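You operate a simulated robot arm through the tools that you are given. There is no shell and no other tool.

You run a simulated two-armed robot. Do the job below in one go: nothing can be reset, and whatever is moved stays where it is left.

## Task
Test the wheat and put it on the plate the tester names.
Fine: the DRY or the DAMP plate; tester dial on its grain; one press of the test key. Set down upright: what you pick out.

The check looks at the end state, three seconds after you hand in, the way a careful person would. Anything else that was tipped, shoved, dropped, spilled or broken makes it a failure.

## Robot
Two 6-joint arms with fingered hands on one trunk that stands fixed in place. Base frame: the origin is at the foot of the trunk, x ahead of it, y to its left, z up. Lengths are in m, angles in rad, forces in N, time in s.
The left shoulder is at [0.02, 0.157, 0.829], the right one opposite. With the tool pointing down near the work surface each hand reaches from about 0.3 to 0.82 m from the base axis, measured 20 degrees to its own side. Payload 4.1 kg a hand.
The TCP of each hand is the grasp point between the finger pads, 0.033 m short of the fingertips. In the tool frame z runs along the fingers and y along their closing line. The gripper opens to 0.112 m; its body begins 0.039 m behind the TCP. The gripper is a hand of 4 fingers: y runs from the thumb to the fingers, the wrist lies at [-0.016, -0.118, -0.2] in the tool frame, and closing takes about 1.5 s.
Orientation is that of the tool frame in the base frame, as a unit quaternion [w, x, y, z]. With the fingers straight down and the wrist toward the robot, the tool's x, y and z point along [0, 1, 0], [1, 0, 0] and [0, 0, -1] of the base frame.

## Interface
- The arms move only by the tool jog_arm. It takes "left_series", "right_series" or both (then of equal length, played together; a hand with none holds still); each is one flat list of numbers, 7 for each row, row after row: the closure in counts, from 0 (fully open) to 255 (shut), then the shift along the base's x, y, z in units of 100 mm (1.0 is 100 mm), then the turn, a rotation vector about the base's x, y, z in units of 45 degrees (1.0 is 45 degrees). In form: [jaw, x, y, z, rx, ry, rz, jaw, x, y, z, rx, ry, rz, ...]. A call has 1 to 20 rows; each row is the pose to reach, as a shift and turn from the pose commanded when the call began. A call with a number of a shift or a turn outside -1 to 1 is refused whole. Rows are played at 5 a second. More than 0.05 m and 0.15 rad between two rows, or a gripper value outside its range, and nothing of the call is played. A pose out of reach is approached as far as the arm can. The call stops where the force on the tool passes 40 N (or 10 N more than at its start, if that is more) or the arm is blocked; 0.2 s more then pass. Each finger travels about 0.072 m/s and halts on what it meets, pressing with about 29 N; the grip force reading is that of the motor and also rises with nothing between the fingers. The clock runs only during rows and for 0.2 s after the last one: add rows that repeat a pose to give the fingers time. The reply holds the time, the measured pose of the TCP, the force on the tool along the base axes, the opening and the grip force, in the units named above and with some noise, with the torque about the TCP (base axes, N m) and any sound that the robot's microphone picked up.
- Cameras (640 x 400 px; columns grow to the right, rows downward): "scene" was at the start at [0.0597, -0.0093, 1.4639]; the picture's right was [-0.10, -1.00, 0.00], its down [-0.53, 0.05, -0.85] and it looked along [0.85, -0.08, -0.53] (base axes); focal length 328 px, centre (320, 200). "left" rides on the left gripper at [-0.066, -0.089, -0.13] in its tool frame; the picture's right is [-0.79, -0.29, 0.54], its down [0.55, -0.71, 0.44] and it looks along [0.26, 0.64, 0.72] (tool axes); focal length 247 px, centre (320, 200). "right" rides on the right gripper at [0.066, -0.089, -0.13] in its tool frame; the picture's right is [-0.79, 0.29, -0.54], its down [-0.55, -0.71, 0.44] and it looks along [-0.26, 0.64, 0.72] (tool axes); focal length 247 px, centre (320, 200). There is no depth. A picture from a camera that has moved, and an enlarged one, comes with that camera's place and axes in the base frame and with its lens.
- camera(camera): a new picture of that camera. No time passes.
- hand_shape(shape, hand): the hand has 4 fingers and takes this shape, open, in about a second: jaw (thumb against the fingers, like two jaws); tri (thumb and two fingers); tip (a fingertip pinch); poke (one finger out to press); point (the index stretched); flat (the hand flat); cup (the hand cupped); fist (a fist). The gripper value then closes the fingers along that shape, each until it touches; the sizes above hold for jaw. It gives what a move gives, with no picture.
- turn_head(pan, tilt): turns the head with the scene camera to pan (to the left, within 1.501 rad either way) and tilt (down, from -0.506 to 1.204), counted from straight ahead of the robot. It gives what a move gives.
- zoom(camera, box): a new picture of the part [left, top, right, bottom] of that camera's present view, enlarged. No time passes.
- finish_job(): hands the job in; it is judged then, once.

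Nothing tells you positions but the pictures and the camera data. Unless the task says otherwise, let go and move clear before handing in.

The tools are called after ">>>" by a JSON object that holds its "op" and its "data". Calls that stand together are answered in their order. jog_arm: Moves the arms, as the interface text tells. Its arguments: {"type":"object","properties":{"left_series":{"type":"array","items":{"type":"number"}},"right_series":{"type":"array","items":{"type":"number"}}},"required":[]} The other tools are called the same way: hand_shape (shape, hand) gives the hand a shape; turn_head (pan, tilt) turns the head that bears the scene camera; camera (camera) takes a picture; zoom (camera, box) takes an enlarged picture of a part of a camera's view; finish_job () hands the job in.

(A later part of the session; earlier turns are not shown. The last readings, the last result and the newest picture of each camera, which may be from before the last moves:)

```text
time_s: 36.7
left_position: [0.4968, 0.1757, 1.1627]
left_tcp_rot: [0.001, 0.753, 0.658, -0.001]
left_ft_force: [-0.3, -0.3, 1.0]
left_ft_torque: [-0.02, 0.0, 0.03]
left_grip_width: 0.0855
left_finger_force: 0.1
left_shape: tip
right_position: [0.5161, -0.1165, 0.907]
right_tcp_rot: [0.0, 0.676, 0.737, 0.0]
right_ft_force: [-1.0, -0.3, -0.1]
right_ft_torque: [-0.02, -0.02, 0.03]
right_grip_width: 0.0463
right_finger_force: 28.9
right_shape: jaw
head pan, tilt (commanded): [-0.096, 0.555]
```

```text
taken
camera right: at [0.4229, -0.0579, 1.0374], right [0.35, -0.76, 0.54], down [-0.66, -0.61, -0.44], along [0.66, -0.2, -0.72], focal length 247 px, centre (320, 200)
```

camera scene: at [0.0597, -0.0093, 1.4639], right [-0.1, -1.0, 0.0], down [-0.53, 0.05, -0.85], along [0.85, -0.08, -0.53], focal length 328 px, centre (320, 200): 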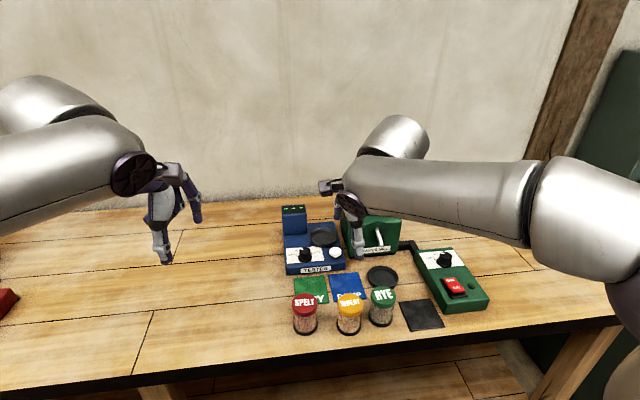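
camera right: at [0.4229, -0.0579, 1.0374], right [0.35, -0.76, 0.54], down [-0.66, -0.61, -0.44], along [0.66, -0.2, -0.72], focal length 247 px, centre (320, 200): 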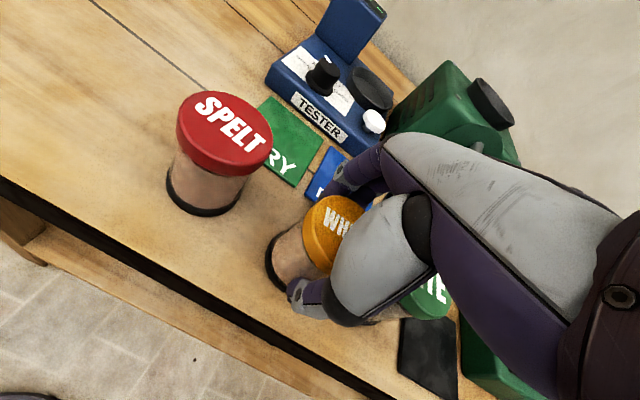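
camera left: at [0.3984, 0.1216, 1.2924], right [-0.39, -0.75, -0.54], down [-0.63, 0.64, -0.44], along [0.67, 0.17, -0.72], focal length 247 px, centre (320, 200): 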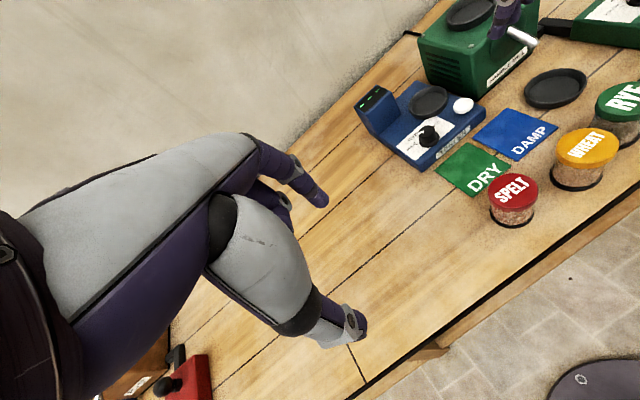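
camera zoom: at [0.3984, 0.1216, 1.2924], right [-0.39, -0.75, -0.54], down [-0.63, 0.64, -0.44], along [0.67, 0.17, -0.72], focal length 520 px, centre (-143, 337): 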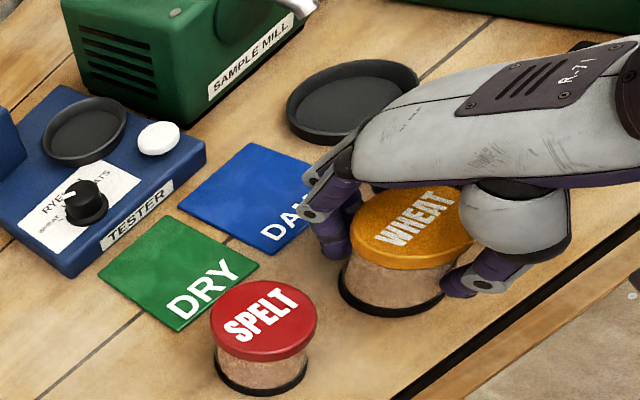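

The jar is held firmly, but the cup sits at the edge of reach for a vertical tool at jar height. I'll release, tilt the hand about 13.5° (fingers pointing slightly forward), and regrip so the wrist stays within reach.

>>> {"op": "jog_arm", "data": {"right_series": [140, 0, 0, 0, 0, 0, 0, 90, 0, 0, 0, 0, 0, 0, 40, 0, 0, 0, 0, 0, 0, 40, 0, 0, 0, 0, 0, 0, 40, 0, 0, 0, 0, -0.1, 0, 40, 0, 0, 0, 0, -0.2, 0, 40, 0, 0, -0.03, 0, -0.3, 0, 40, 0, 0, -0.07, 0, -0.3, 0, 40, 0, 0, -0.07, 0, -0.3, 0]}}

>>> {"op": "zoom", "data": {"camera": "left", "box": [440, 40, 640, 230]}}

>>> {"op": "camera", "data": {"camera": "right"}}

>>> {"op": "zoom", "data": {"camera": "scene", "box": [260, 220, 440, 345]}}

```text
time_s: 38.7
left_position: [0.4966, 0.1747, 1.1634]
left_tcp_rot: [0.0, 0.753, 0.658, 0.001]
left_ft_force: [0.3, 0.4, 0.2]
left_ft_torque: [-0.01, -0.02, 0.01]
left_grip_width: 0.0855
left_finger_force: 0.1
left_shape: tip
right_position: [0.5173, -0.1167, 0.9007]
right_tcp_rot: [0.088, 0.672, 0.731, 0.079]
right_ft_force: [-0.1, -0.2, 1.3]
right_ft_torque: [-0.03, -0.02, 0.01]
right_grip_width: 0.0941
right_finger_force: 0.1
right_shape: jaw
head pan, tilt (commanded): [-0.096, 0.555]
```

```text
2.11 times, centred on (540, 135) of left
camera zoom: at [0.3984, 0.1216, 1.2924], right [-0.39, -0.75, -0.54], down [-0.63, 0.64, -0.44], along [0.67, 0.17, -0.72], focal length 520 px, centre (-143, 337)
```

zoom: 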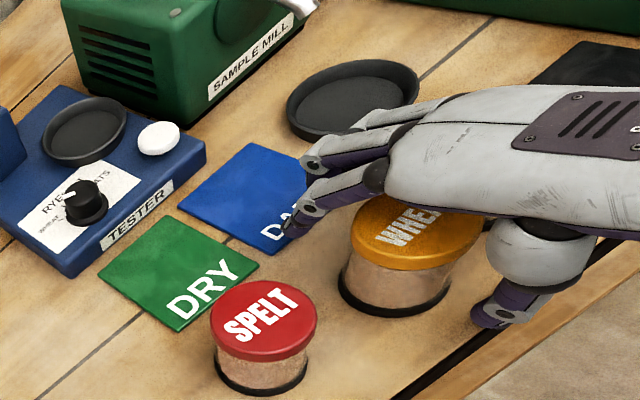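

```text
taken
camera right: at [0.3955, -0.0582, 1.0057], right [0.22, -0.77, 0.61], down [-0.54, -0.61, -0.58], along [0.81, -0.2, -0.55], focal length 247 px, centre (320, 200)
```

right: 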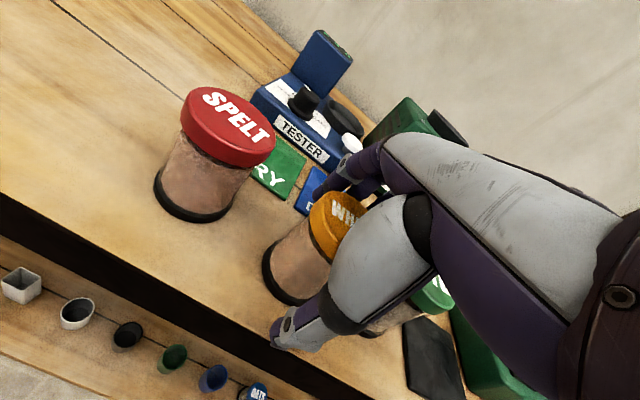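

```text
3.20 times, centred on (350, 282) of scene
camera zoom: at [0.0597, -0.0093, 1.4639], right [-0.1, -1.0, 0.0], down [-0.53, 0.05, -0.85], along [0.85, -0.08, -0.53], focal length 1050 px, centre (224, -64)
```

zoom: 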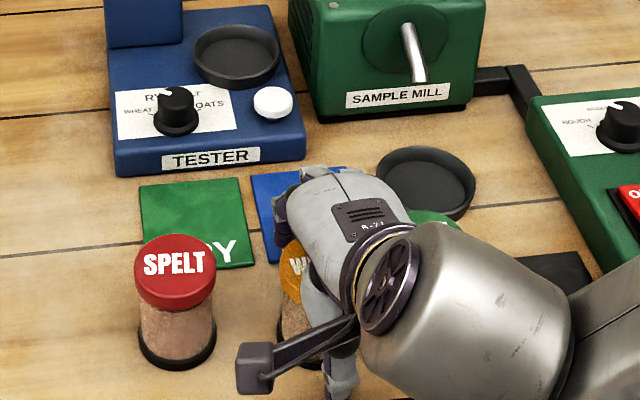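

The hand is tilted, clear of the neighbours and reading no force. Regripping the jar.

>>> {"op": "jog_arm", "data": {"right_series": [90, 0, 0, 0, 0, 0, 0, 115, 0, 0, 0, 0, 0, 0, 128, 0, 0, 0, 0, 0, 0, 136, 0, 0, 0, 0, 0, 0, 144, 0, 0, 0, 0, 0, 0, 152, 0, 0, 0, 0, 0, 0, 170, 0, 0, 0, 0, 0, 0, 170, 0, 0, 0, 0, 0, 0, 170, 0, 0, 0, 0, 0, 0]}}

>>> {"op": "zoom", "data": {"camera": "left", "box": [440, 40, 640, 230]}}

>>> {"op": "zoom", "data": {"camera": "right", "box": [240, 160, 460, 380]}}

```text
time_s: 40.7
left_position: [0.4951, 0.1752, 1.1626]
left_tcp_rot: [-0.001, 0.754, 0.657, 0.0]
left_ft_force: [-0.3, -0.6, 0.4]
left_ft_torque: [0.03, 0.0, 0.04]
left_grip_width: 0.0853
left_finger_force: 0.1
left_shape: tip
right_position: [0.5171, -0.1153, 0.9013]
right_tcp_rot: [0.087, 0.672, 0.731, 0.079]
right_ft_force: [-2.1, -0.2, 0.5]
right_ft_torque: [0.0, 0.09, 0.0]
right_grip_width: 0.0469
right_finger_force: 29.1
right_shape: jaw
head pan, tilt (commanded): [-0.096, 0.555]
```

```text
2.11 times, centred on (540, 135) of left
camera zoom: at [0.3984, 0.1216, 1.2924], right [-0.39, -0.75, -0.54], down [-0.63, 0.64, -0.44], along [0.67, 0.17, -0.72], focal length 520 px, centre (-143, 337)
```

zoom: 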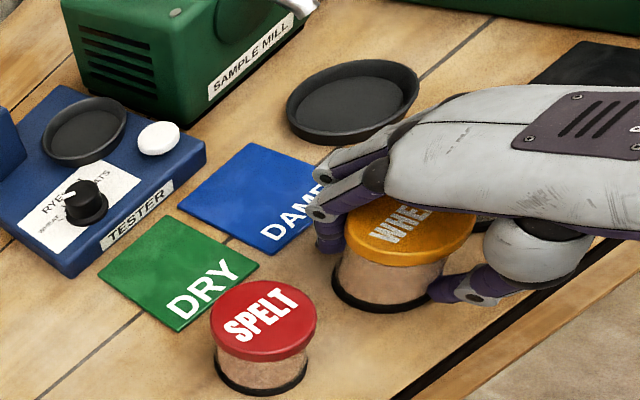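

```text
1.82 times, centred on (350, 270) of right
camera zoom: at [0.3956, -0.0582, 1.0058], right [0.22, -0.76, 0.61], down [-0.54, -0.61, -0.58], along [0.81, -0.2, -0.55], focal length 449 px, centre (266, 73)
```

zoom: 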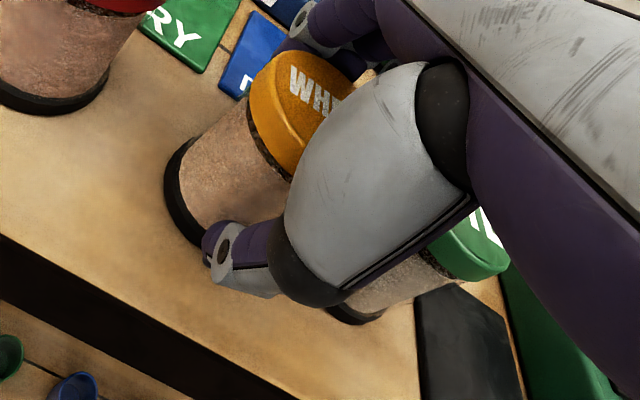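

Gripped at about 29 N; the jar may have shifted slightly while closing. I'll lift a little and check its attitude.

>>> {"op": "jog_arm", "data": {"right_series": [170, 0, 0, 0.05, 0, 0, 0, 170, 0, 0, 0.15, 0, 0, 0, 170, 0, 0, 0.3, 0, 0, 0, 170, 0, 0, 0.4, 0, 0, 0, 170, 0, 0, 0.4, 0, 0, 0]}}

>>> {"op": "zoom", "data": {"camera": "left", "box": [440, 40, 640, 230]}}

>>> {"op": "zoom", "data": {"camera": "scene", "box": [260, 200, 440, 345]}}

>>> {"op": "camera", "data": {"camera": "right"}}

```text
time_s: 41.9
left_position: [0.4966, 0.175, 1.1623]
left_tcp_rot: [-0.001, 0.753, 0.657, 0.0]
left_ft_force: [0.1, -0.2, 0.1]
left_ft_torque: [0.0, -0.01, 0.03]
left_grip_width: 0.0858
left_finger_force: 0.1
left_shape: tip
right_position: [0.5193, -0.116, 0.9404]
right_tcp_rot: [0.086, 0.672, 0.731, 0.08]
right_ft_force: [-0.7, 0.3, -2.3]
right_ft_torque: [-0.02, 0.04, -0.03]
right_grip_width: 0.0471
right_finger_force: 29.0
right_shape: jaw
head pan, tilt (commanded): [-0.096, 0.555]
```

```text
2.11 times, centred on (540, 135) of left
camera zoom: at [0.3985, 0.1216, 1.2924], right [-0.39, -0.75, -0.54], down [-0.63, 0.64, -0.44], along [0.67, 0.17, -0.72], focal length 520 px, centre (-143, 337)
```

zoom: 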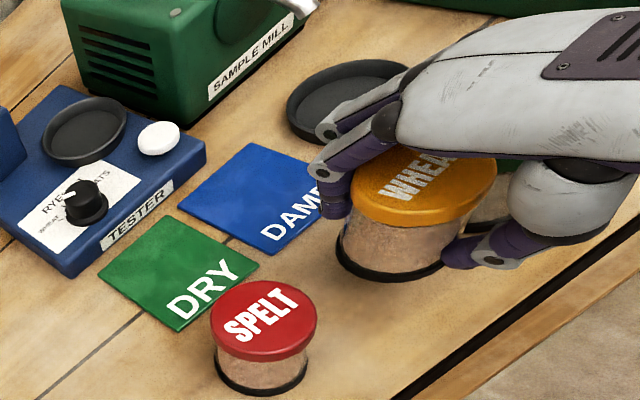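

```text
2.76 times, centred on (350, 272) of scene
camera zoom: at [0.0598, -0.0093, 1.4639], right [-0.1, -1.0, 0.0], down [-0.53, 0.05, -0.85], along [0.85, -0.08, -0.53], focal length 905 px, centre (237, 0)
```

zoom: 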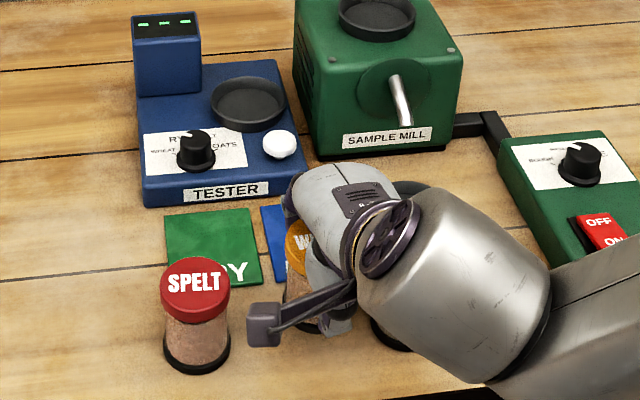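

```text
taken
camera right: at [0.3972, -0.0579, 1.0452], right [0.22, -0.77, 0.61], down [-0.54, -0.61, -0.58], along [0.81, -0.2, -0.55], focal length 247 px, centre (320, 200)
```

right: 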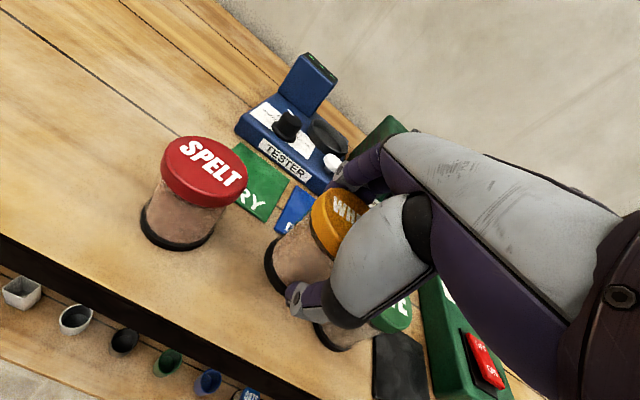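

Lifted. I'll zoom in on the jar from the left and right cameras to measure whether it hangs upright.

>>> {"op": "zoom", "data": {"camera": "left", "box": [530, 90, 630, 180]}}

>>> {"op": "zoom", "data": {"camera": "right", "box": [240, 170, 390, 330]}}

>>> {"op": "zoom", "data": {"camera": "scene", "box": [330, 260, 380, 340]}}

```text
4.44 times, centred on (580, 135) of left
camera zoom: at [0.3985, 0.1216, 1.2924], right [-0.39, -0.75, -0.54], down [-0.63, 0.64, -0.44], along [0.67, 0.17, -0.72], focal length 1098 px, centre (-836, 489)
```

zoom: 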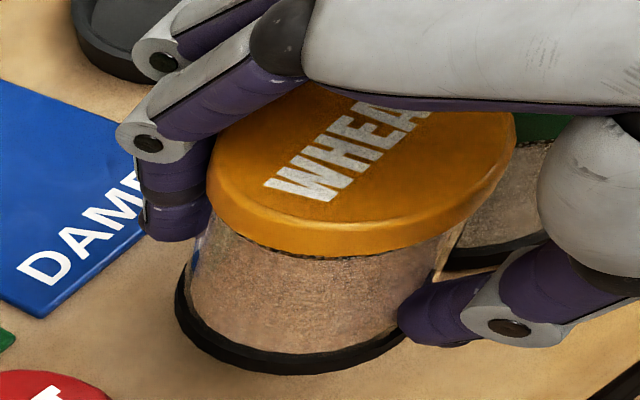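

```text
2.50 times, centred on (315, 250) of right
camera zoom: at [0.3972, -0.0579, 1.0452], right [0.22, -0.77, 0.61], down [-0.54, -0.61, -0.58], along [0.81, -0.2, -0.55], focal length 617 px, centre (332, 75)
```

zoom: 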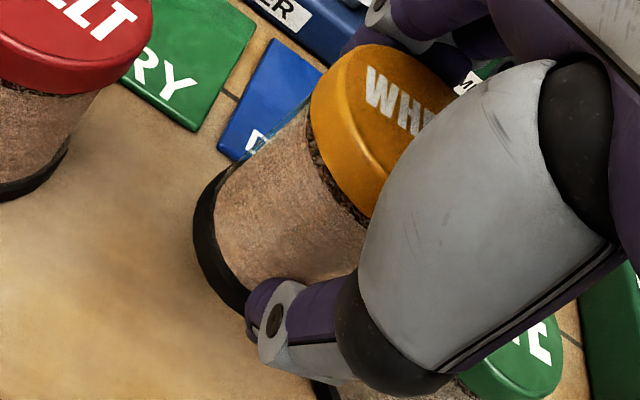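

```text
5.00 times, centred on (355, 300) of scene
camera zoom: at [0.0598, -0.0093, 1.4639], right [-0.1, -1.0, 0.0], down [-0.53, 0.05, -0.85], along [0.85, -0.08, -0.53], focal length 1640 px, centre (145, -300)
```

zoom: 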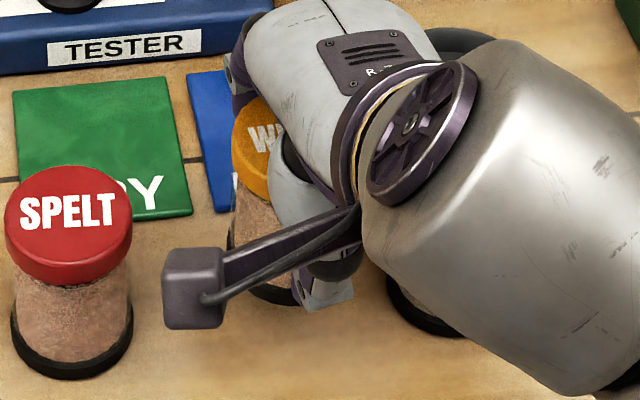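

The jar hangs close to upright (perhaps 3° lean toward the robot) and is well held. I'll raise it, carry it over the front of the tester at a height clear of the key, and correct the lean slightly on the way.

>>> {"op": "jog_arm", "data": {"right_series": [170, 0, 0, 0.2, 0, 0, 0, 170, 0.05, 0, 0.4, 0, 0.02, 0, 170, 0.25, 0, 0.46, 0, 0.04, 0, 170, 0.45, 0, 0.46, 0, 0.06, 0, 170, 0.65, 0, 0.46, 0, 0.06, 0, 170, 0.85, 0, 0.46, 0, 0.06, 0]}}

>>> {"op": "zoom", "data": {"camera": "left", "box": [360, 20, 640, 230]}}

>>> {"op": "camera", "data": {"camera": "scene"}}

```text
time_s: 43.3
left_position: [0.4962, 0.1747, 1.1636]
left_tcp_rot: [-0.001, 0.754, 0.657, 0.0]
left_ft_force: [0.5, -0.4, 0.3]
left_ft_torque: [0.0, 0.0, 0.01]
left_grip_width: 0.0853
left_finger_force: 0.2
left_shape: tip
right_position: [0.6042, -0.1166, 0.9865]
right_tcp_rot: [0.07, 0.674, 0.733, 0.064]
right_ft_force: [-0.7, -0.2, -1.5]
right_ft_torque: [0.02, 0.03, -0.01]
right_grip_width: 0.0469
right_finger_force: 29.1
right_shape: jaw
head pan, tilt (commanded): [-0.096, 0.555]
```

```text
1.90 times, centred on (500, 125) of left
camera zoom: at [0.3982, 0.1215, 1.2925], right [-0.39, -0.75, -0.54], down [-0.63, 0.64, -0.44], along [0.67, 0.17, -0.72], focal length 470 px, centre (-23, 343)
```

zoom: 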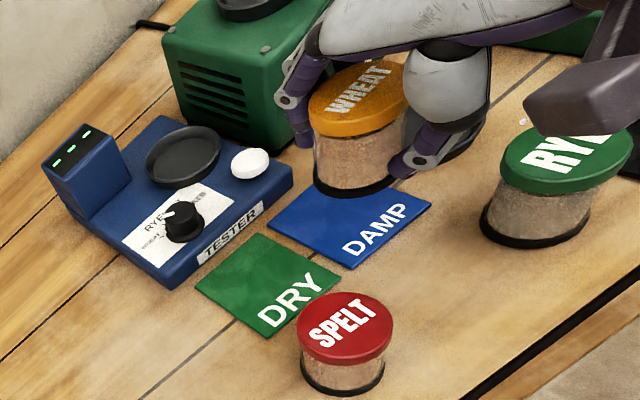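

```text
taken
camera scene: at [0.0595, -0.0094, 1.4639], right [-0.1, -1.0, 0.0], down [-0.53, 0.05, -0.85], along [0.85, -0.08, -0.53], focal length 328 px, centre (320, 200)
```

scene: 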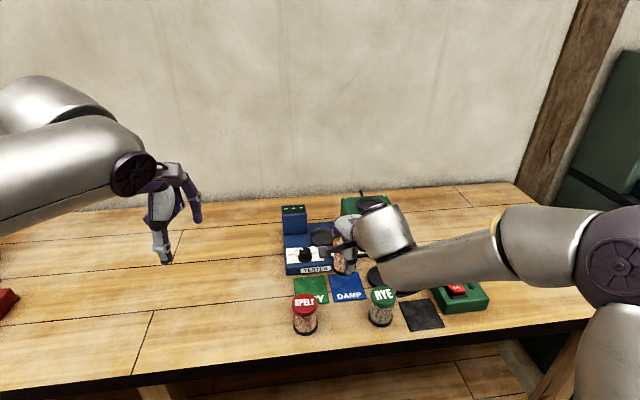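

A clear view of the carried jar. I'll zoom in to check its tilt.

>>> {"op": "zoom", "data": {"camera": "left", "box": [500, 40, 600, 130]}}

>>> {"op": "zoom", "data": {"camera": "right", "box": [240, 160, 400, 330]}}

```text
4.44 times, centred on (550, 85) of left
camera zoom: at [0.3982, 0.1215, 1.2925], right [-0.39, -0.75, -0.54], down [-0.63, 0.64, -0.44], along [0.67, 0.17, -0.72], focal length 1098 px, centre (-702, 711)
```

zoom: 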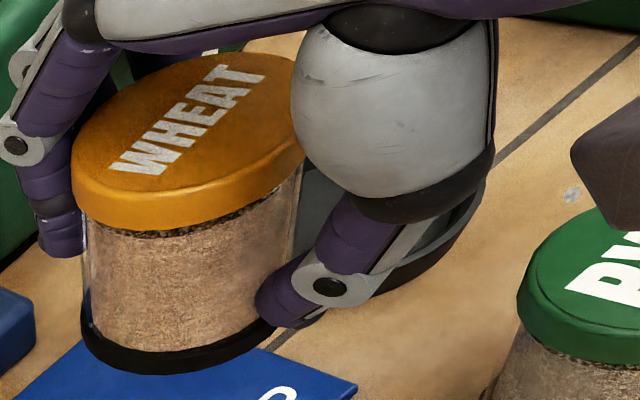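

```text
2.35 times, centred on (320, 245) of right
camera zoom: at [0.4872, -0.0592, 1.0968], right [0.25, -0.77, 0.6], down [-0.57, -0.61, -0.55], along [0.79, -0.2, -0.58], focal length 581 px, centre (320, 94)
```

zoom: 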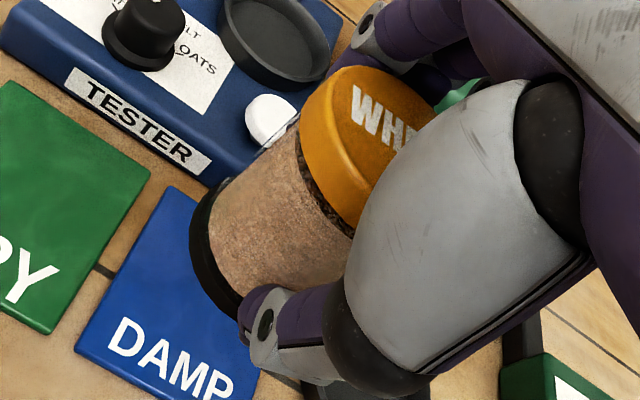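

The jar is upright within a couple of degrees. I'll carry it on toward the cup, passing above the key.

>>> {"op": "jog_arm", "data": {"right_series": [170, 0.2, 0.04, 0, 0, 0, 0, 170, 0.4, 0.08, 0, 0, 0, 0, 170, 0.6, 0.13, 0, 0, 0, 0, 170, 0.8, 0.17, 0, 0, 0, 0, 170, 1.0, 0.2, 0, 0, 0, 0, 170, 1.0, 0.2, 0, 0, 0, 0]}}

>>> {"op": "zoom", "data": {"camera": "left", "box": [320, 0, 560, 200]}}

>>> {"op": "camera", "data": {"camera": "right"}}

>>> {"op": "zoom", "data": {"camera": "scene", "box": [270, 180, 420, 290]}}

```text
time_s: 44.7
left_position: [0.4954, 0.1753, 1.1626]
left_tcp_rot: [-0.001, 0.754, 0.657, 0.001]
left_ft_force: [-0.4, -0.9, -0.5]
left_ft_torque: [-0.05, -0.01, 0.02]
left_grip_width: 0.0856
left_finger_force: 0.0
left_shape: tip
right_position: [0.7028, -0.0974, 0.9852]
right_tcp_rot: [0.069, 0.673, 0.734, 0.063]
right_ft_force: [-0.8, 0.2, -1.8]
right_ft_torque: [0.0, 0.04, -0.01]
right_grip_width: 0.0471
right_finger_force: 29.2
right_shape: jaw
head pan, tilt (commanded): [-0.096, 0.555]
```

```text
2.00 times, centred on (440, 100) of left
camera zoom: at [0.3984, 0.1215, 1.2924], right [-0.39, -0.75, -0.54], down [-0.63, 0.64, -0.44], along [0.67, 0.17, -0.72], focal length 494 px, centre (80, 400)
```

zoom: 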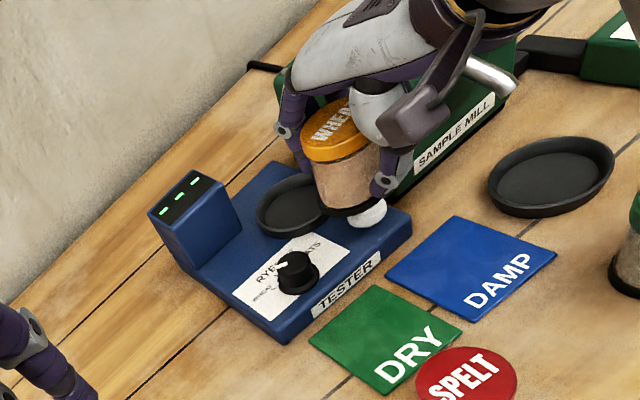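

```text
taken
camera right: at [0.5855, -0.0394, 1.0949], right [0.25, -0.77, 0.6], down [-0.57, -0.61, -0.55], along [0.79, -0.2, -0.58], focal length 247 px, centre (320, 200)
```

right: 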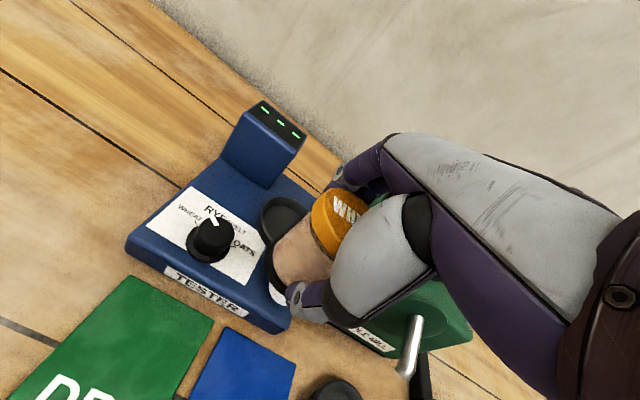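

```text
3.64 times, centred on (345, 235) of scene
camera zoom: at [0.0597, -0.0093, 1.4639], right [-0.1, -1.0, 0.0], down [-0.53, 0.05, -0.85], along [0.85, -0.08, -0.53], focal length 1193 px, centre (229, 73)
```

zoom: 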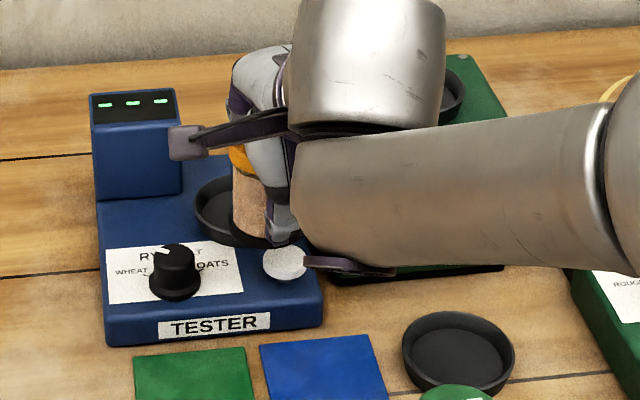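

The jar is just past the key and still high. I'll move over the cup at hover height.

>>> {"op": "jog_arm", "data": {"right_series": [170, 0.2, 0.02, 0, 0, 0, 0, 170, 0.4, 0.04, -0.03, 0, 0, 0, 170, 0.6, 0.06, -0.09, 0, 0, 0, 170, 0.8, 0.07, -0.16, 0, 0, 0, 170, 0.8, 0.07, -0.16, 0, 0, 0]}}

>>> {"op": "zoom", "data": {"camera": "left", "box": [320, 0, 560, 200]}}

>>> {"op": "zoom", "data": {"camera": "left", "box": [400, 50, 500, 140]}}

>>> {"op": "zoom", "data": {"camera": "right", "box": [220, 150, 400, 330]}}

>>> {"op": "zoom", "data": {"camera": "scene", "box": [270, 180, 420, 290]}}

```text
time_s: 45.9
left_position: [0.4962, 0.1734, 1.1625]
left_tcp_rot: [0.0, 0.754, 0.657, 0.0]
left_ft_force: [0.0, 0.2, 0.1]
left_ft_torque: [0.03, -0.05, 0.01]
left_grip_width: 0.0855
left_finger_force: 0.1
left_shape: tip
right_position: [0.7833, -0.0912, 0.9692]
right_tcp_rot: [0.07, 0.673, 0.733, 0.064]
right_ft_force: [0.1, -0.4, -2.6]
right_ft_torque: [-0.02, 0.0, 0.01]
right_grip_width: 0.0469
right_finger_force: 28.7
right_shape: jaw
head pan, tilt (commanded): [-0.096, 0.555]
```

```text
2.00 times, centred on (440, 100) of left
camera zoom: at [0.3984, 0.1215, 1.2924], right [-0.39, -0.75, -0.54], down [-0.63, 0.64, -0.44], along [0.67, 0.17, -0.72], focal length 494 px, centre (80, 400)
```

zoom: 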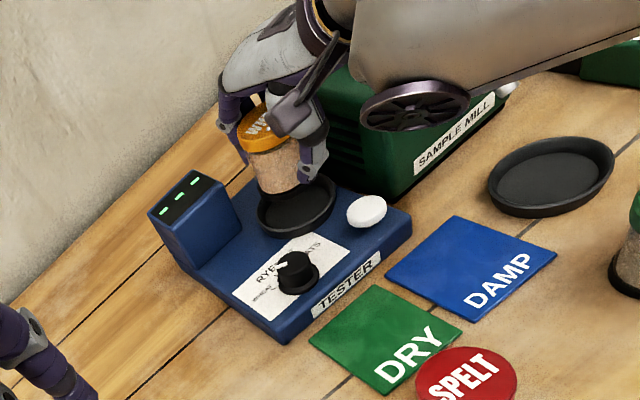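

```text
4.44 times, centred on (450, 95) of left
camera zoom: at [0.3984, 0.1215, 1.2924], right [-0.39, -0.75, -0.54], down [-0.63, 0.64, -0.44], along [0.67, 0.17, -0.72], focal length 1098 px, centre (-258, 667)
```

zoom: 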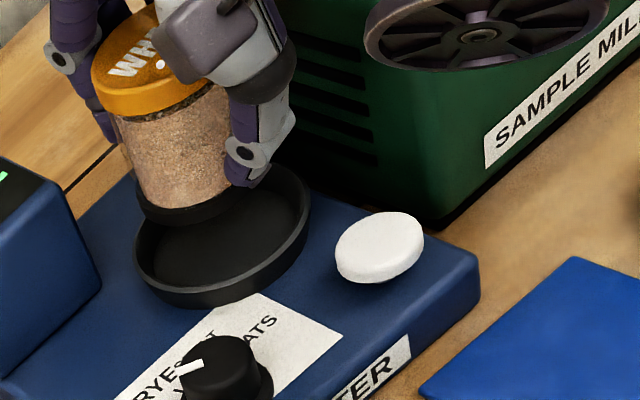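

```text
2.22 times, centred on (310, 240) of right
camera zoom: at [0.6666, -0.0324, 1.0803], right [0.25, -0.77, 0.6], down [-0.57, -0.61, -0.55], along [0.79, -0.2, -0.58], focal length 549 px, centre (342, 111)
```

zoom: 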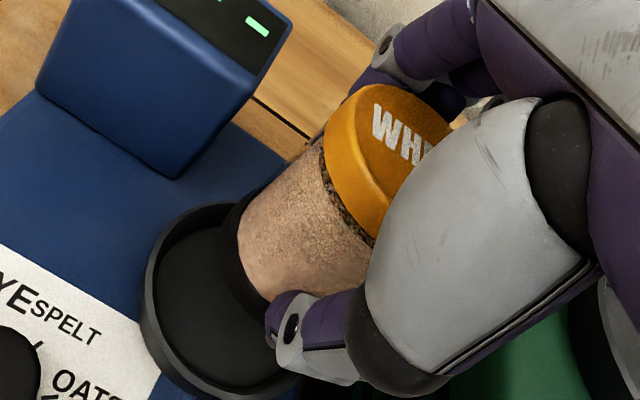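

```text
3.64 times, centred on (345, 235) of scene
camera zoom: at [0.0597, -0.0093, 1.4639], right [-0.1, -1.0, 0.0], down [-0.53, 0.05, -0.85], along [0.85, -0.08, -0.53], focal length 1193 px, centre (229, 73)
```

zoom: 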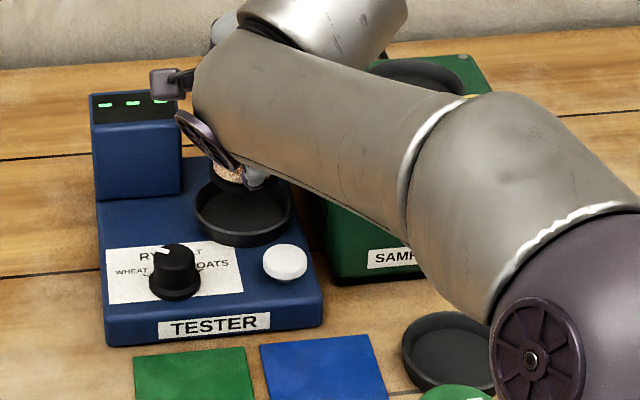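

The jar is over the cup, but the views put its axis about 8–9 mm ahead of the TCP, at (0.793, -0.0935), against the cup centre (0.785, -0.0905). I'll shift back by 8 mm and left 3 mm, lower partway and look.

>>> {"op": "jog_arm", "data": {"right_series": [170, -0.04, 0.015, 0, 0, 0, 0, 170, -0.08, 0.03, 0, 0, 0, 0, 170, -0.08, 0.03, -0.06, 0, 0, 0, 170, -0.08, 0.03, -0.12, 0, 0, 0, 170, -0.08, 0.03, -0.12, 0, 0, 0]}}

>>> {"op": "zoom", "data": {"camera": "left", "box": [400, 50, 500, 140]}}

>>> {"op": "zoom", "data": {"camera": "right", "box": [220, 150, 400, 330]}}

>>> {"op": "zoom", "data": {"camera": "scene", "box": [290, 215, 360, 265]}}

```text
time_s: 47.1
left_position: [0.4969, 0.1744, 1.1632]
left_tcp_rot: [0.0, 0.754, 0.657, 0.0]
left_ft_force: [0.3, -0.1, 0.3]
left_ft_torque: [0.0, 0.0, -0.01]
left_grip_width: 0.0856
left_finger_force: 0.0
left_shape: tip
right_position: [0.774, -0.0878, 0.959]
right_tcp_rot: [0.07, 0.673, 0.734, 0.064]
right_ft_force: [0.1, -0.7, -1.6]
right_ft_torque: [0.01, 0.0, -0.02]
right_grip_width: 0.0467
right_finger_force: 29.9
right_shape: jaw
head pan, tilt (commanded): [-0.096, 0.555]
```

```text
4.44 times, centred on (450, 95) of left
camera zoom: at [0.3984, 0.1216, 1.2924], right [-0.39, -0.75, -0.54], down [-0.63, 0.64, -0.44], along [0.67, 0.17, -0.72], focal length 1098 px, centre (-258, 667)
```

zoom: 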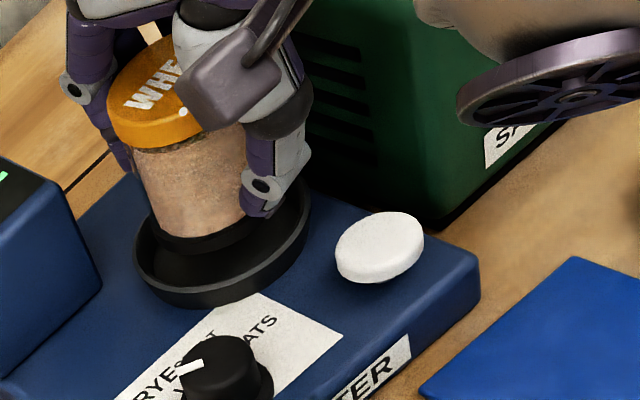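

```text
2.22 times, centred on (310, 240) of right
camera zoom: at [0.6579, -0.0298, 1.0694], right [0.25, -0.77, 0.6], down [-0.57, -0.61, -0.55], along [0.79, -0.2, -0.58], focal length 549 px, centre (342, 111)
```

zoom: 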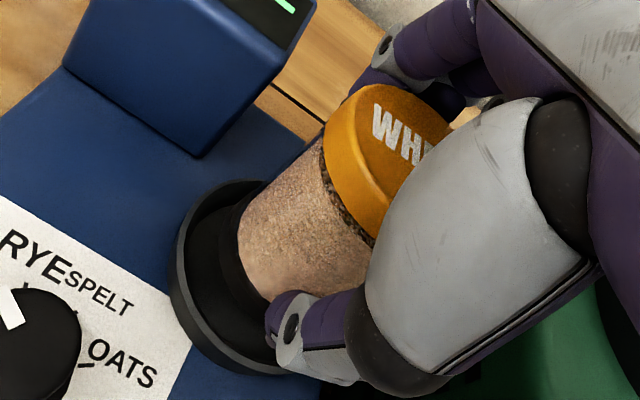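

```text
8.00 times, centred on (325, 240) of scene
camera zoom: at [0.0598, -0.0093, 1.4639], right [-0.1, -1.0, 0.0], down [-0.53, 0.05, -0.85], along [0.85, -0.08, -0.53], focal length 2624 px, centre (280, -120)
```

zoom: 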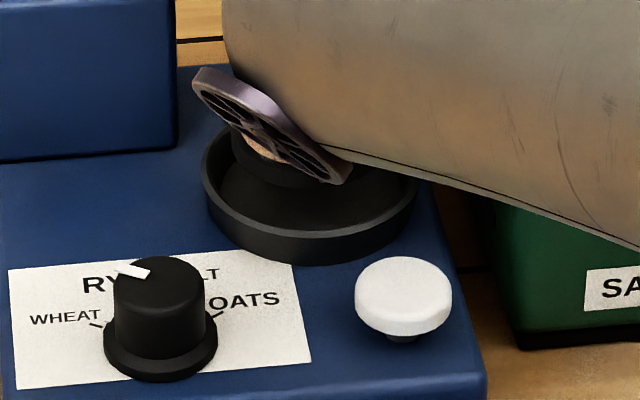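

Alignment looks good relative to the cup in both wrist views. I'll lower another 6 mm and zoom in close.

>>> {"op": "jog_arm", "data": {"right_series": [170, 0, 0, -0.03, 0, 0, 0, 170, 0, 0, -0.06, 0, 0, 0, 170, 0, 0, -0.06, 0, 0, 0]}}

>>> {"op": "zoom", "data": {"camera": "left", "box": [425, 85, 475, 125]}}

>>> {"op": "zoom", "data": {"camera": "right", "box": [260, 210, 340, 290]}}

>>> {"op": "zoom", "data": {"camera": "scene", "box": [308, 225, 342, 250]}}

```text
time_s: 47.9
left_position: [0.496, 0.1751, 1.1614]
left_tcp_rot: [0.001, 0.753, 0.658, 0.0]
left_ft_force: [0.2, 0.4, 0.6]
left_ft_torque: [-0.01, 0.0, 0.02]
left_grip_width: 0.0854
left_finger_force: 0.1
left_shape: tip
right_position: [0.7731, -0.087, 0.9537]
right_tcp_rot: [0.069, 0.674, 0.733, 0.064]
right_ft_force: [-0.4, 0.1, -1.8]
right_ft_torque: [0.0, 0.02, 0.01]
right_grip_width: 0.0472
right_finger_force: 29.1
right_shape: jaw
head pan, tilt (commanded): [-0.096, 0.555]
```

```text
10.00 times, centred on (450, 105) of left
camera zoom: at [0.3985, 0.1216, 1.2924], right [-0.39, -0.75, -0.54], down [-0.63, 0.64, -0.44], along [0.67, 0.17, -0.72], focal length 2470 px, centre (-980, 1150)
```

zoom: 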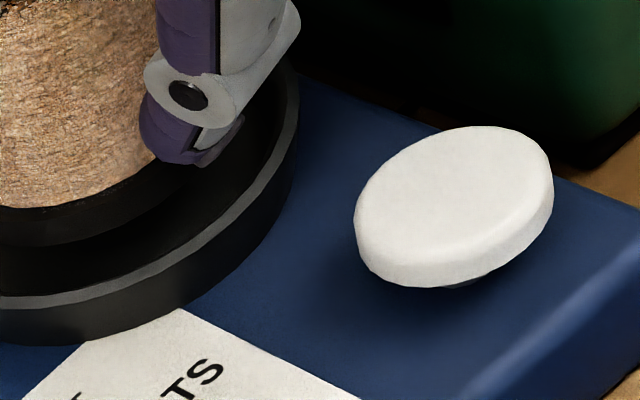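

```text
5.00 times, centred on (300, 250) of right
camera zoom: at [0.6583, -0.029, 1.0634], right [0.25, -0.77, 0.6], down [-0.57, -0.61, -0.55], along [0.79, -0.2, -0.58], focal length 1235 px, centre (420, -50)
```

zoom: 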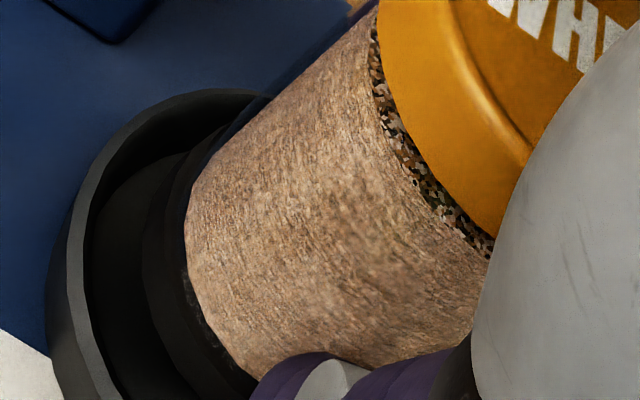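

```text
16.00 times, centred on (325, 238) of scene
camera zoom: at [0.0598, -0.0093, 1.4639], right [-0.1, -1.0, 0.0], down [-0.53, 0.05, -0.85], along [0.85, -0.08, -0.53], focal length 5248 px, centre (240, -400)
```

zoom: 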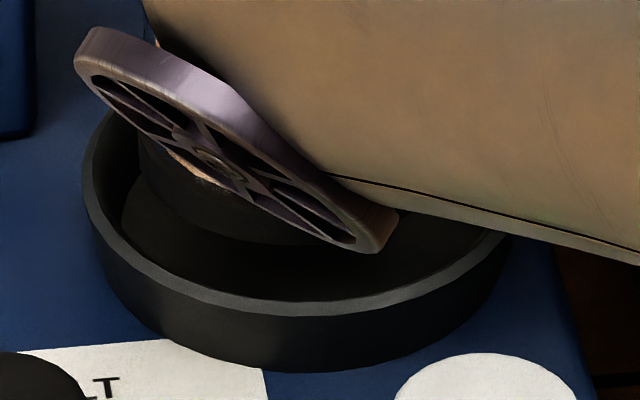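

The scene view shows the jar centred in the cup to within a couple of mm. Lowering gently until contact.

>>> {"op": "jog_arm", "data": {"right_series": [170, 0, 0, -0.03, 0, 0, 0, 170, 0, 0, -0.06, 0, 0, 0, 170, 0, 0, -0.08, 0, 0, 0, 170, 0, 0, -0.08, 0, 0, 0]}}

>>> {"op": "zoom", "data": {"camera": "scene", "box": [308, 225, 342, 250]}}

```text
time_s: 48.9
left_position: [0.4964, 0.1758, 1.162]
left_tcp_rot: [0.0, 0.753, 0.658, -0.001]
left_ft_force: [-0.3, 0.5, -0.4]
left_ft_torque: [0.0, 0.04, -0.02]
left_grip_width: 0.0854
left_finger_force: 0.0
left_shape: tip
right_position: [0.7755, -0.0878, 0.9461]
right_tcp_rot: [0.069, 0.673, 0.733, 0.063]
right_ft_force: [-0.2, 0.3, -2.7]
right_ft_torque: [0.03, 0.0, -0.02]
right_grip_width: 0.047
right_finger_force: 29.0
right_shape: jaw
head pan, tilt (commanded): [-0.096, 0.555]
```

```text
16.00 times, centred on (325, 238) of scene
camera zoom: at [0.0598, -0.0093, 1.4639], right [-0.1, -1.0, 0.0], down [-0.53, 0.05, -0.85], along [0.85, -0.08, -0.53], focal length 5248 px, centre (240, -400)
```

zoom: 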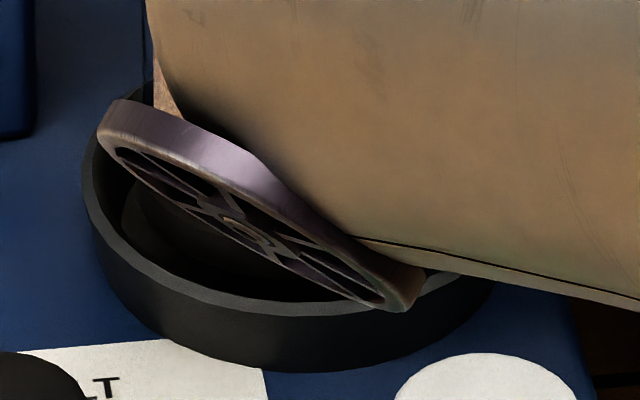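

>>> {"op": "jog_arm", "data": {"right_series": [170, 0, 0, -0.02, 0, 0, 0, 170, 0, 0, -0.03, 0, 0, 0, 170, 0, 0, -0.03, 0, 0, 0]}}

>>> {"op": "zoom", "data": {"camera": "left", "box": [400, 50, 500, 140]}}

>>> {"op": "zoom", "data": {"camera": "right", "box": [240, 170, 340, 290]}}

```text
time_s: 49.7
left_position: [0.4965, 0.1749, 1.1626]
left_tcp_rot: [0.0, 0.753, 0.658, 0.001]
left_ft_force: [0.2, -0.1, 0.2]
left_ft_torque: [0.01, 0.0, 0.01]
left_grip_width: 0.0852
left_finger_force: 0.0
left_shape: tip
right_position: [0.7752, -0.0877, 0.9407]
right_tcp_rot: [0.069, 0.673, 0.734, 0.064]
right_ft_force: [0.5, 0.1, -1.3]
right_ft_torque: [0.01, -0.03, 0.02]
right_grip_width: 0.0469
right_finger_force: 28.7
right_shape: jaw
head pan, tilt (commanded): [-0.096, 0.555]
```

```text
4.44 times, centred on (450, 95) of left
camera zoom: at [0.3985, 0.1216, 1.2924], right [-0.39, -0.75, -0.54], down [-0.63, 0.64, -0.44], along [0.67, 0.17, -0.72], focal length 1098 px, centre (-258, 667)
```

zoom: 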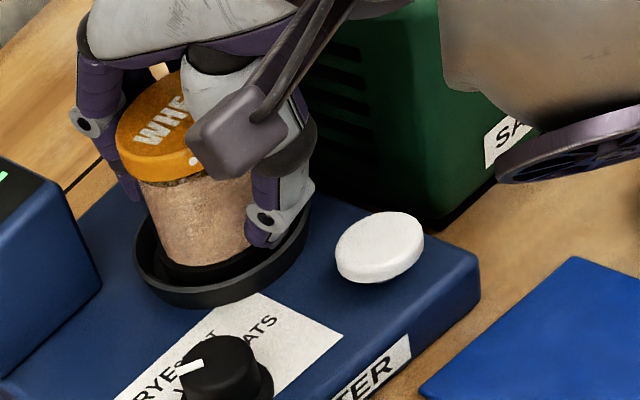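

```text
3.33 times, centred on (290, 230) of right
camera zoom: at [0.6582, -0.0283, 1.0523], right [0.25, -0.77, 0.6], down [-0.57, -0.61, -0.55], along [0.79, -0.2, -0.58], focal length 823 px, centre (420, 100)
```

zoom: 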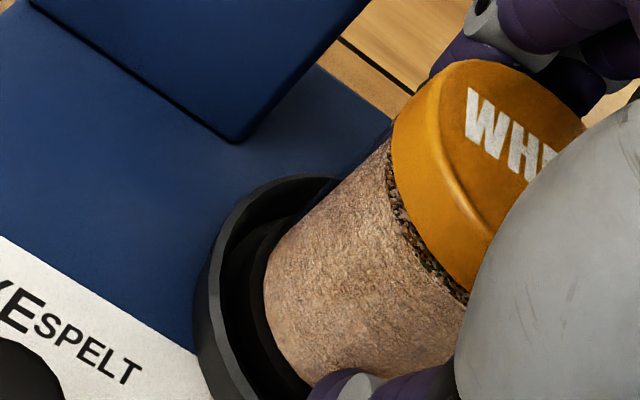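

Still no contact; continuing down in 2 mm steps.

>>> {"op": "jog_arm", "data": {"right_series": [170, 0, 0, -0.01, 0, 0, 0, 170, 0, 0, -0.02, 0, 0, 0, 170, 0, 0, -0.02, 0, 0, 0]}}

>>> {"op": "jog_arm", "data": {"right_series": [170, 0, 0, -0.01, 0, 0, 0, 170, 0, 0, -0.02, 0, 0, 0, 170, 0, 0, -0.02, 0, 0, 0]}}

>>> {"op": "zoom", "data": {"camera": "left", "box": [400, 50, 500, 140]}}

```text
time_s: 50.5
left_position: [0.4962, 0.1753, 1.1627]
left_tcp_rot: [0.001, 0.753, 0.658, 0.0]
left_ft_force: [0.0, 0.2, 0.4]
left_ft_torque: [0.0, 0.01, 0.03]
left_grip_width: 0.0853
left_finger_force: 0.0
left_shape: tip
right_position: [0.7751, -0.0858, 0.9401]
right_tcp_rot: [0.071, 0.673, 0.733, 0.064]
right_ft_force: [2.2, -0.7, -0.6]
right_ft_torque: [-0.02, -0.05, -0.01]
right_grip_width: 0.0471
right_finger_force: 29.3
right_shape: jaw
head pan, tilt (commanded): [-0.096, 0.555]
```

```text
time_s: 51.3
left_position: [0.4966, 0.1751, 1.1631]
left_tcp_rot: [0.0, 0.753, 0.658, 0.0]
left_ft_force: [0.2, -0.2, 0.6]
left_ft_torque: [0.01, 0.0, -0.01]
left_grip_width: 0.0853
left_finger_force: 0.0
left_shape: tip
right_position: [0.7758, -0.0865, 0.9392]
right_tcp_rot: [0.069, 0.673, 0.734, 0.064]
right_ft_force: [1.4, -2.1, -0.2]
right_ft_torque: [-0.07, -0.08, -0.02]
right_grip_width: 0.0468
right_finger_force: 28.8
right_shape: jaw
head pan, tilt (commanded): [-0.096, 0.555]
```

```text
4.44 times, centred on (450, 95) of left
camera zoom: at [0.3985, 0.1215, 1.2924], right [-0.39, -0.75, -0.54], down [-0.63, 0.64, -0.44], along [0.67, 0.17, -0.72], focal length 1098 px, centre (-258, 667)
```

zoom: 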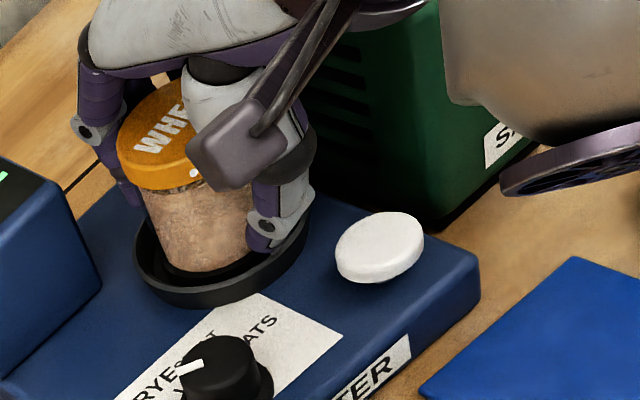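

>>> {"op": "jog_arm", "data": {"right_series": [170, 0, 0, -0.01, 0, 0, 0, 170, 0, 0, -0.02, 0, 0, 0, 170, 0, 0, -0.02, 0, 0, 0]}}

>>> {"op": "zoom", "data": {"camera": "right", "box": [240, 170, 340, 290]}}

>>> {"op": "zoom", "data": {"camera": "left", "box": [410, 60, 480, 125]}}

```text
time_s: 52.1
left_position: [0.4957, 0.1757, 1.1628]
left_tcp_rot: [-0.001, 0.754, 0.657, 0.0]
left_ft_force: [0.2, 0.3, -0.4]
left_ft_torque: [-0.02, 0.0, -0.01]
left_grip_width: 0.0853
left_finger_force: 0.1
left_shape: tip
right_position: [0.7751, -0.0879, 0.935]
right_tcp_rot: [0.068, 0.673, 0.734, 0.064]
right_ft_force: [5.0, -2.2, 0.5]
right_ft_torque: [-0.05, -0.13, -0.04]
right_grip_width: 0.047
right_finger_force: 28.7
right_shape: jaw
head pan, tilt (commanded): [-0.096, 0.555]
```

```text
3.33 times, centred on (290, 230) of right
camera zoom: at [0.6585, -0.0283, 1.0458], right [0.25, -0.77, 0.6], down [-0.57, -0.61, -0.55], along [0.79, -0.2, -0.58], focal length 823 px, centre (420, 100)
```

zoom: 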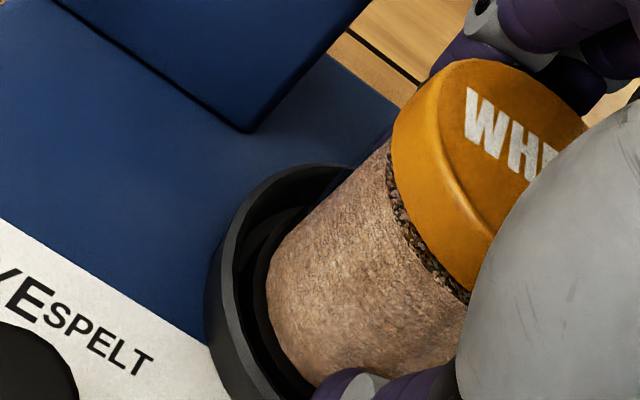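

```text
6.15 times, centred on (445, 92) of left
camera zoom: at [0.3985, 0.1215, 1.2924], right [-0.39, -0.75, -0.54], down [-0.63, 0.64, -0.44], along [0.67, 0.17, -0.72], focal length 1520 px, centre (-449, 862)
```

zoom: 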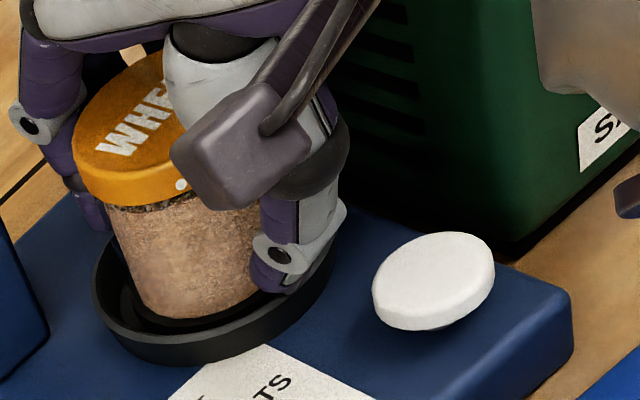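

The weight is now off the hand and the jar base touches the cup. One more small step to seat it.

>>> {"op": "jog_arm", "data": {"right_series": [170, 0, 0, -0.01, 0, 0, 0, 170, 0, 0, -0.02, 0, 0, 0, 170, 0, 0, -0.02, 0, 0, 0]}}

>>> {"op": "zoom", "data": {"camera": "left", "box": [410, 60, 480, 125]}}

```text
time_s: 52.9
left_position: [0.4962, 0.1751, 1.1626]
left_tcp_rot: [0.0, 0.753, 0.658, 0.001]
left_ft_force: [0.1, 0.4, 1.2]
left_ft_torque: [0.0, 0.0, 0.02]
left_grip_width: 0.0854
left_finger_force: 0.0
left_shape: tip
right_position: [0.7752, -0.0877, 0.9358]
right_tcp_rot: [0.07, 0.673, 0.734, 0.064]
right_ft_force: [4.2, -1.6, 4.3]
right_ft_torque: [-0.04, -0.23, -0.06]
right_grip_width: 0.0467
right_finger_force: 29.3
right_shape: jaw
head pan, tilt (commanded): [-0.096, 0.555]
```

```text
6.15 times, centred on (445, 92) of left
camera zoom: at [0.3983, 0.1215, 1.2924], right [-0.39, -0.75, -0.54], down [-0.63, 0.64, -0.44], along [0.67, 0.17, -0.72], focal length 1520 px, centre (-449, 862)
```

zoom: 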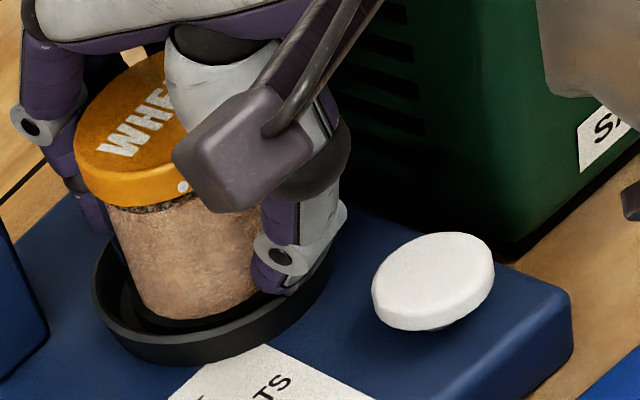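

Firm, light contact (about 4 N up). I'll release slowly, starting with a small opening, and check that the jar stands on its own.

>>> {"op": "jog_arm", "data": {"right_series": [155, 0, 0, 0, 0, 0, 0, 145, 0, 0, 0, 0, 0, 0, 138, 0, 0, 0, 0, 0, 0, 130, 0, 0, 0, 0, 0, 0, 130, 0, 0, 0, 0, 0, 0]}}

>>> {"op": "zoom", "data": {"camera": "left", "box": [410, 60, 480, 125]}}

>>> {"op": "zoom", "data": {"camera": "right", "box": [240, 170, 340, 290]}}

```text
time_s: 54.1
left_position: [0.4961, 0.1766, 1.1632]
left_tcp_rot: [-0.001, 0.754, 0.657, 0.0]
left_ft_force: [0.9, 0.3, -1.0]
left_ft_torque: [0.0, -0.05, -0.01]
left_grip_width: 0.0853
left_finger_force: 0.1
left_shape: tip
right_position: [0.7744, -0.0862, 0.9337]
right_tcp_rot: [0.07, 0.673, 0.733, 0.063]
right_ft_force: [-1.4, 0.3, 0.0]
right_ft_torque: [0.01, -0.02, 0.01]
right_grip_width: 0.0547
right_finger_force: 0.1
right_shape: jaw
head pan, tilt (commanded): [-0.096, 0.555]
```

```text
6.15 times, centred on (445, 92) of left
camera zoom: at [0.3984, 0.1216, 1.2924], right [-0.39, -0.75, -0.54], down [-0.63, 0.64, -0.44], along [0.67, 0.17, -0.72], focal length 1520 px, centre (-449, 862)
```

zoom: 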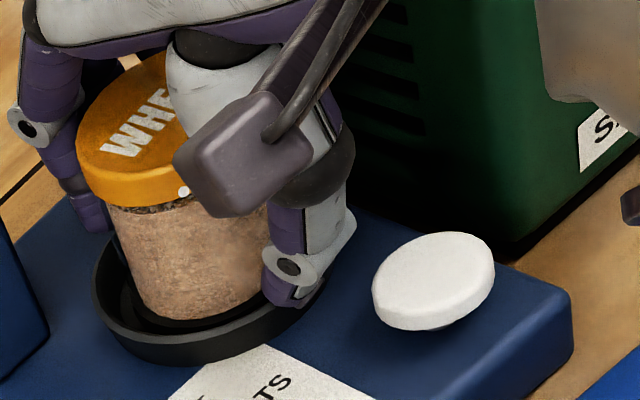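

```text
3.33 times, centred on (290, 230) of right
camera zoom: at [0.658, -0.0281, 1.0441], right [0.25, -0.76, 0.6], down [-0.57, -0.61, -0.55], along [0.79, -0.2, -0.58], focal length 823 px, centre (420, 100)
```

zoom: 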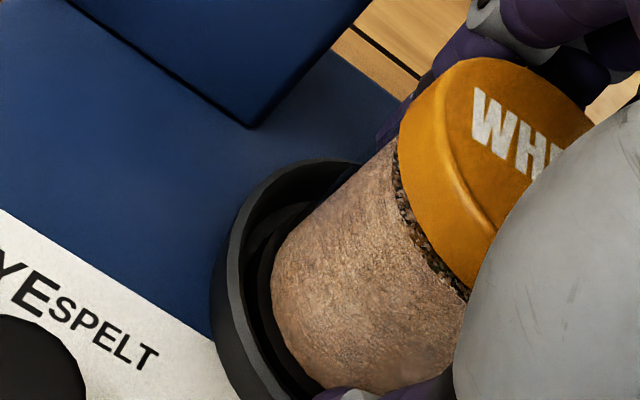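

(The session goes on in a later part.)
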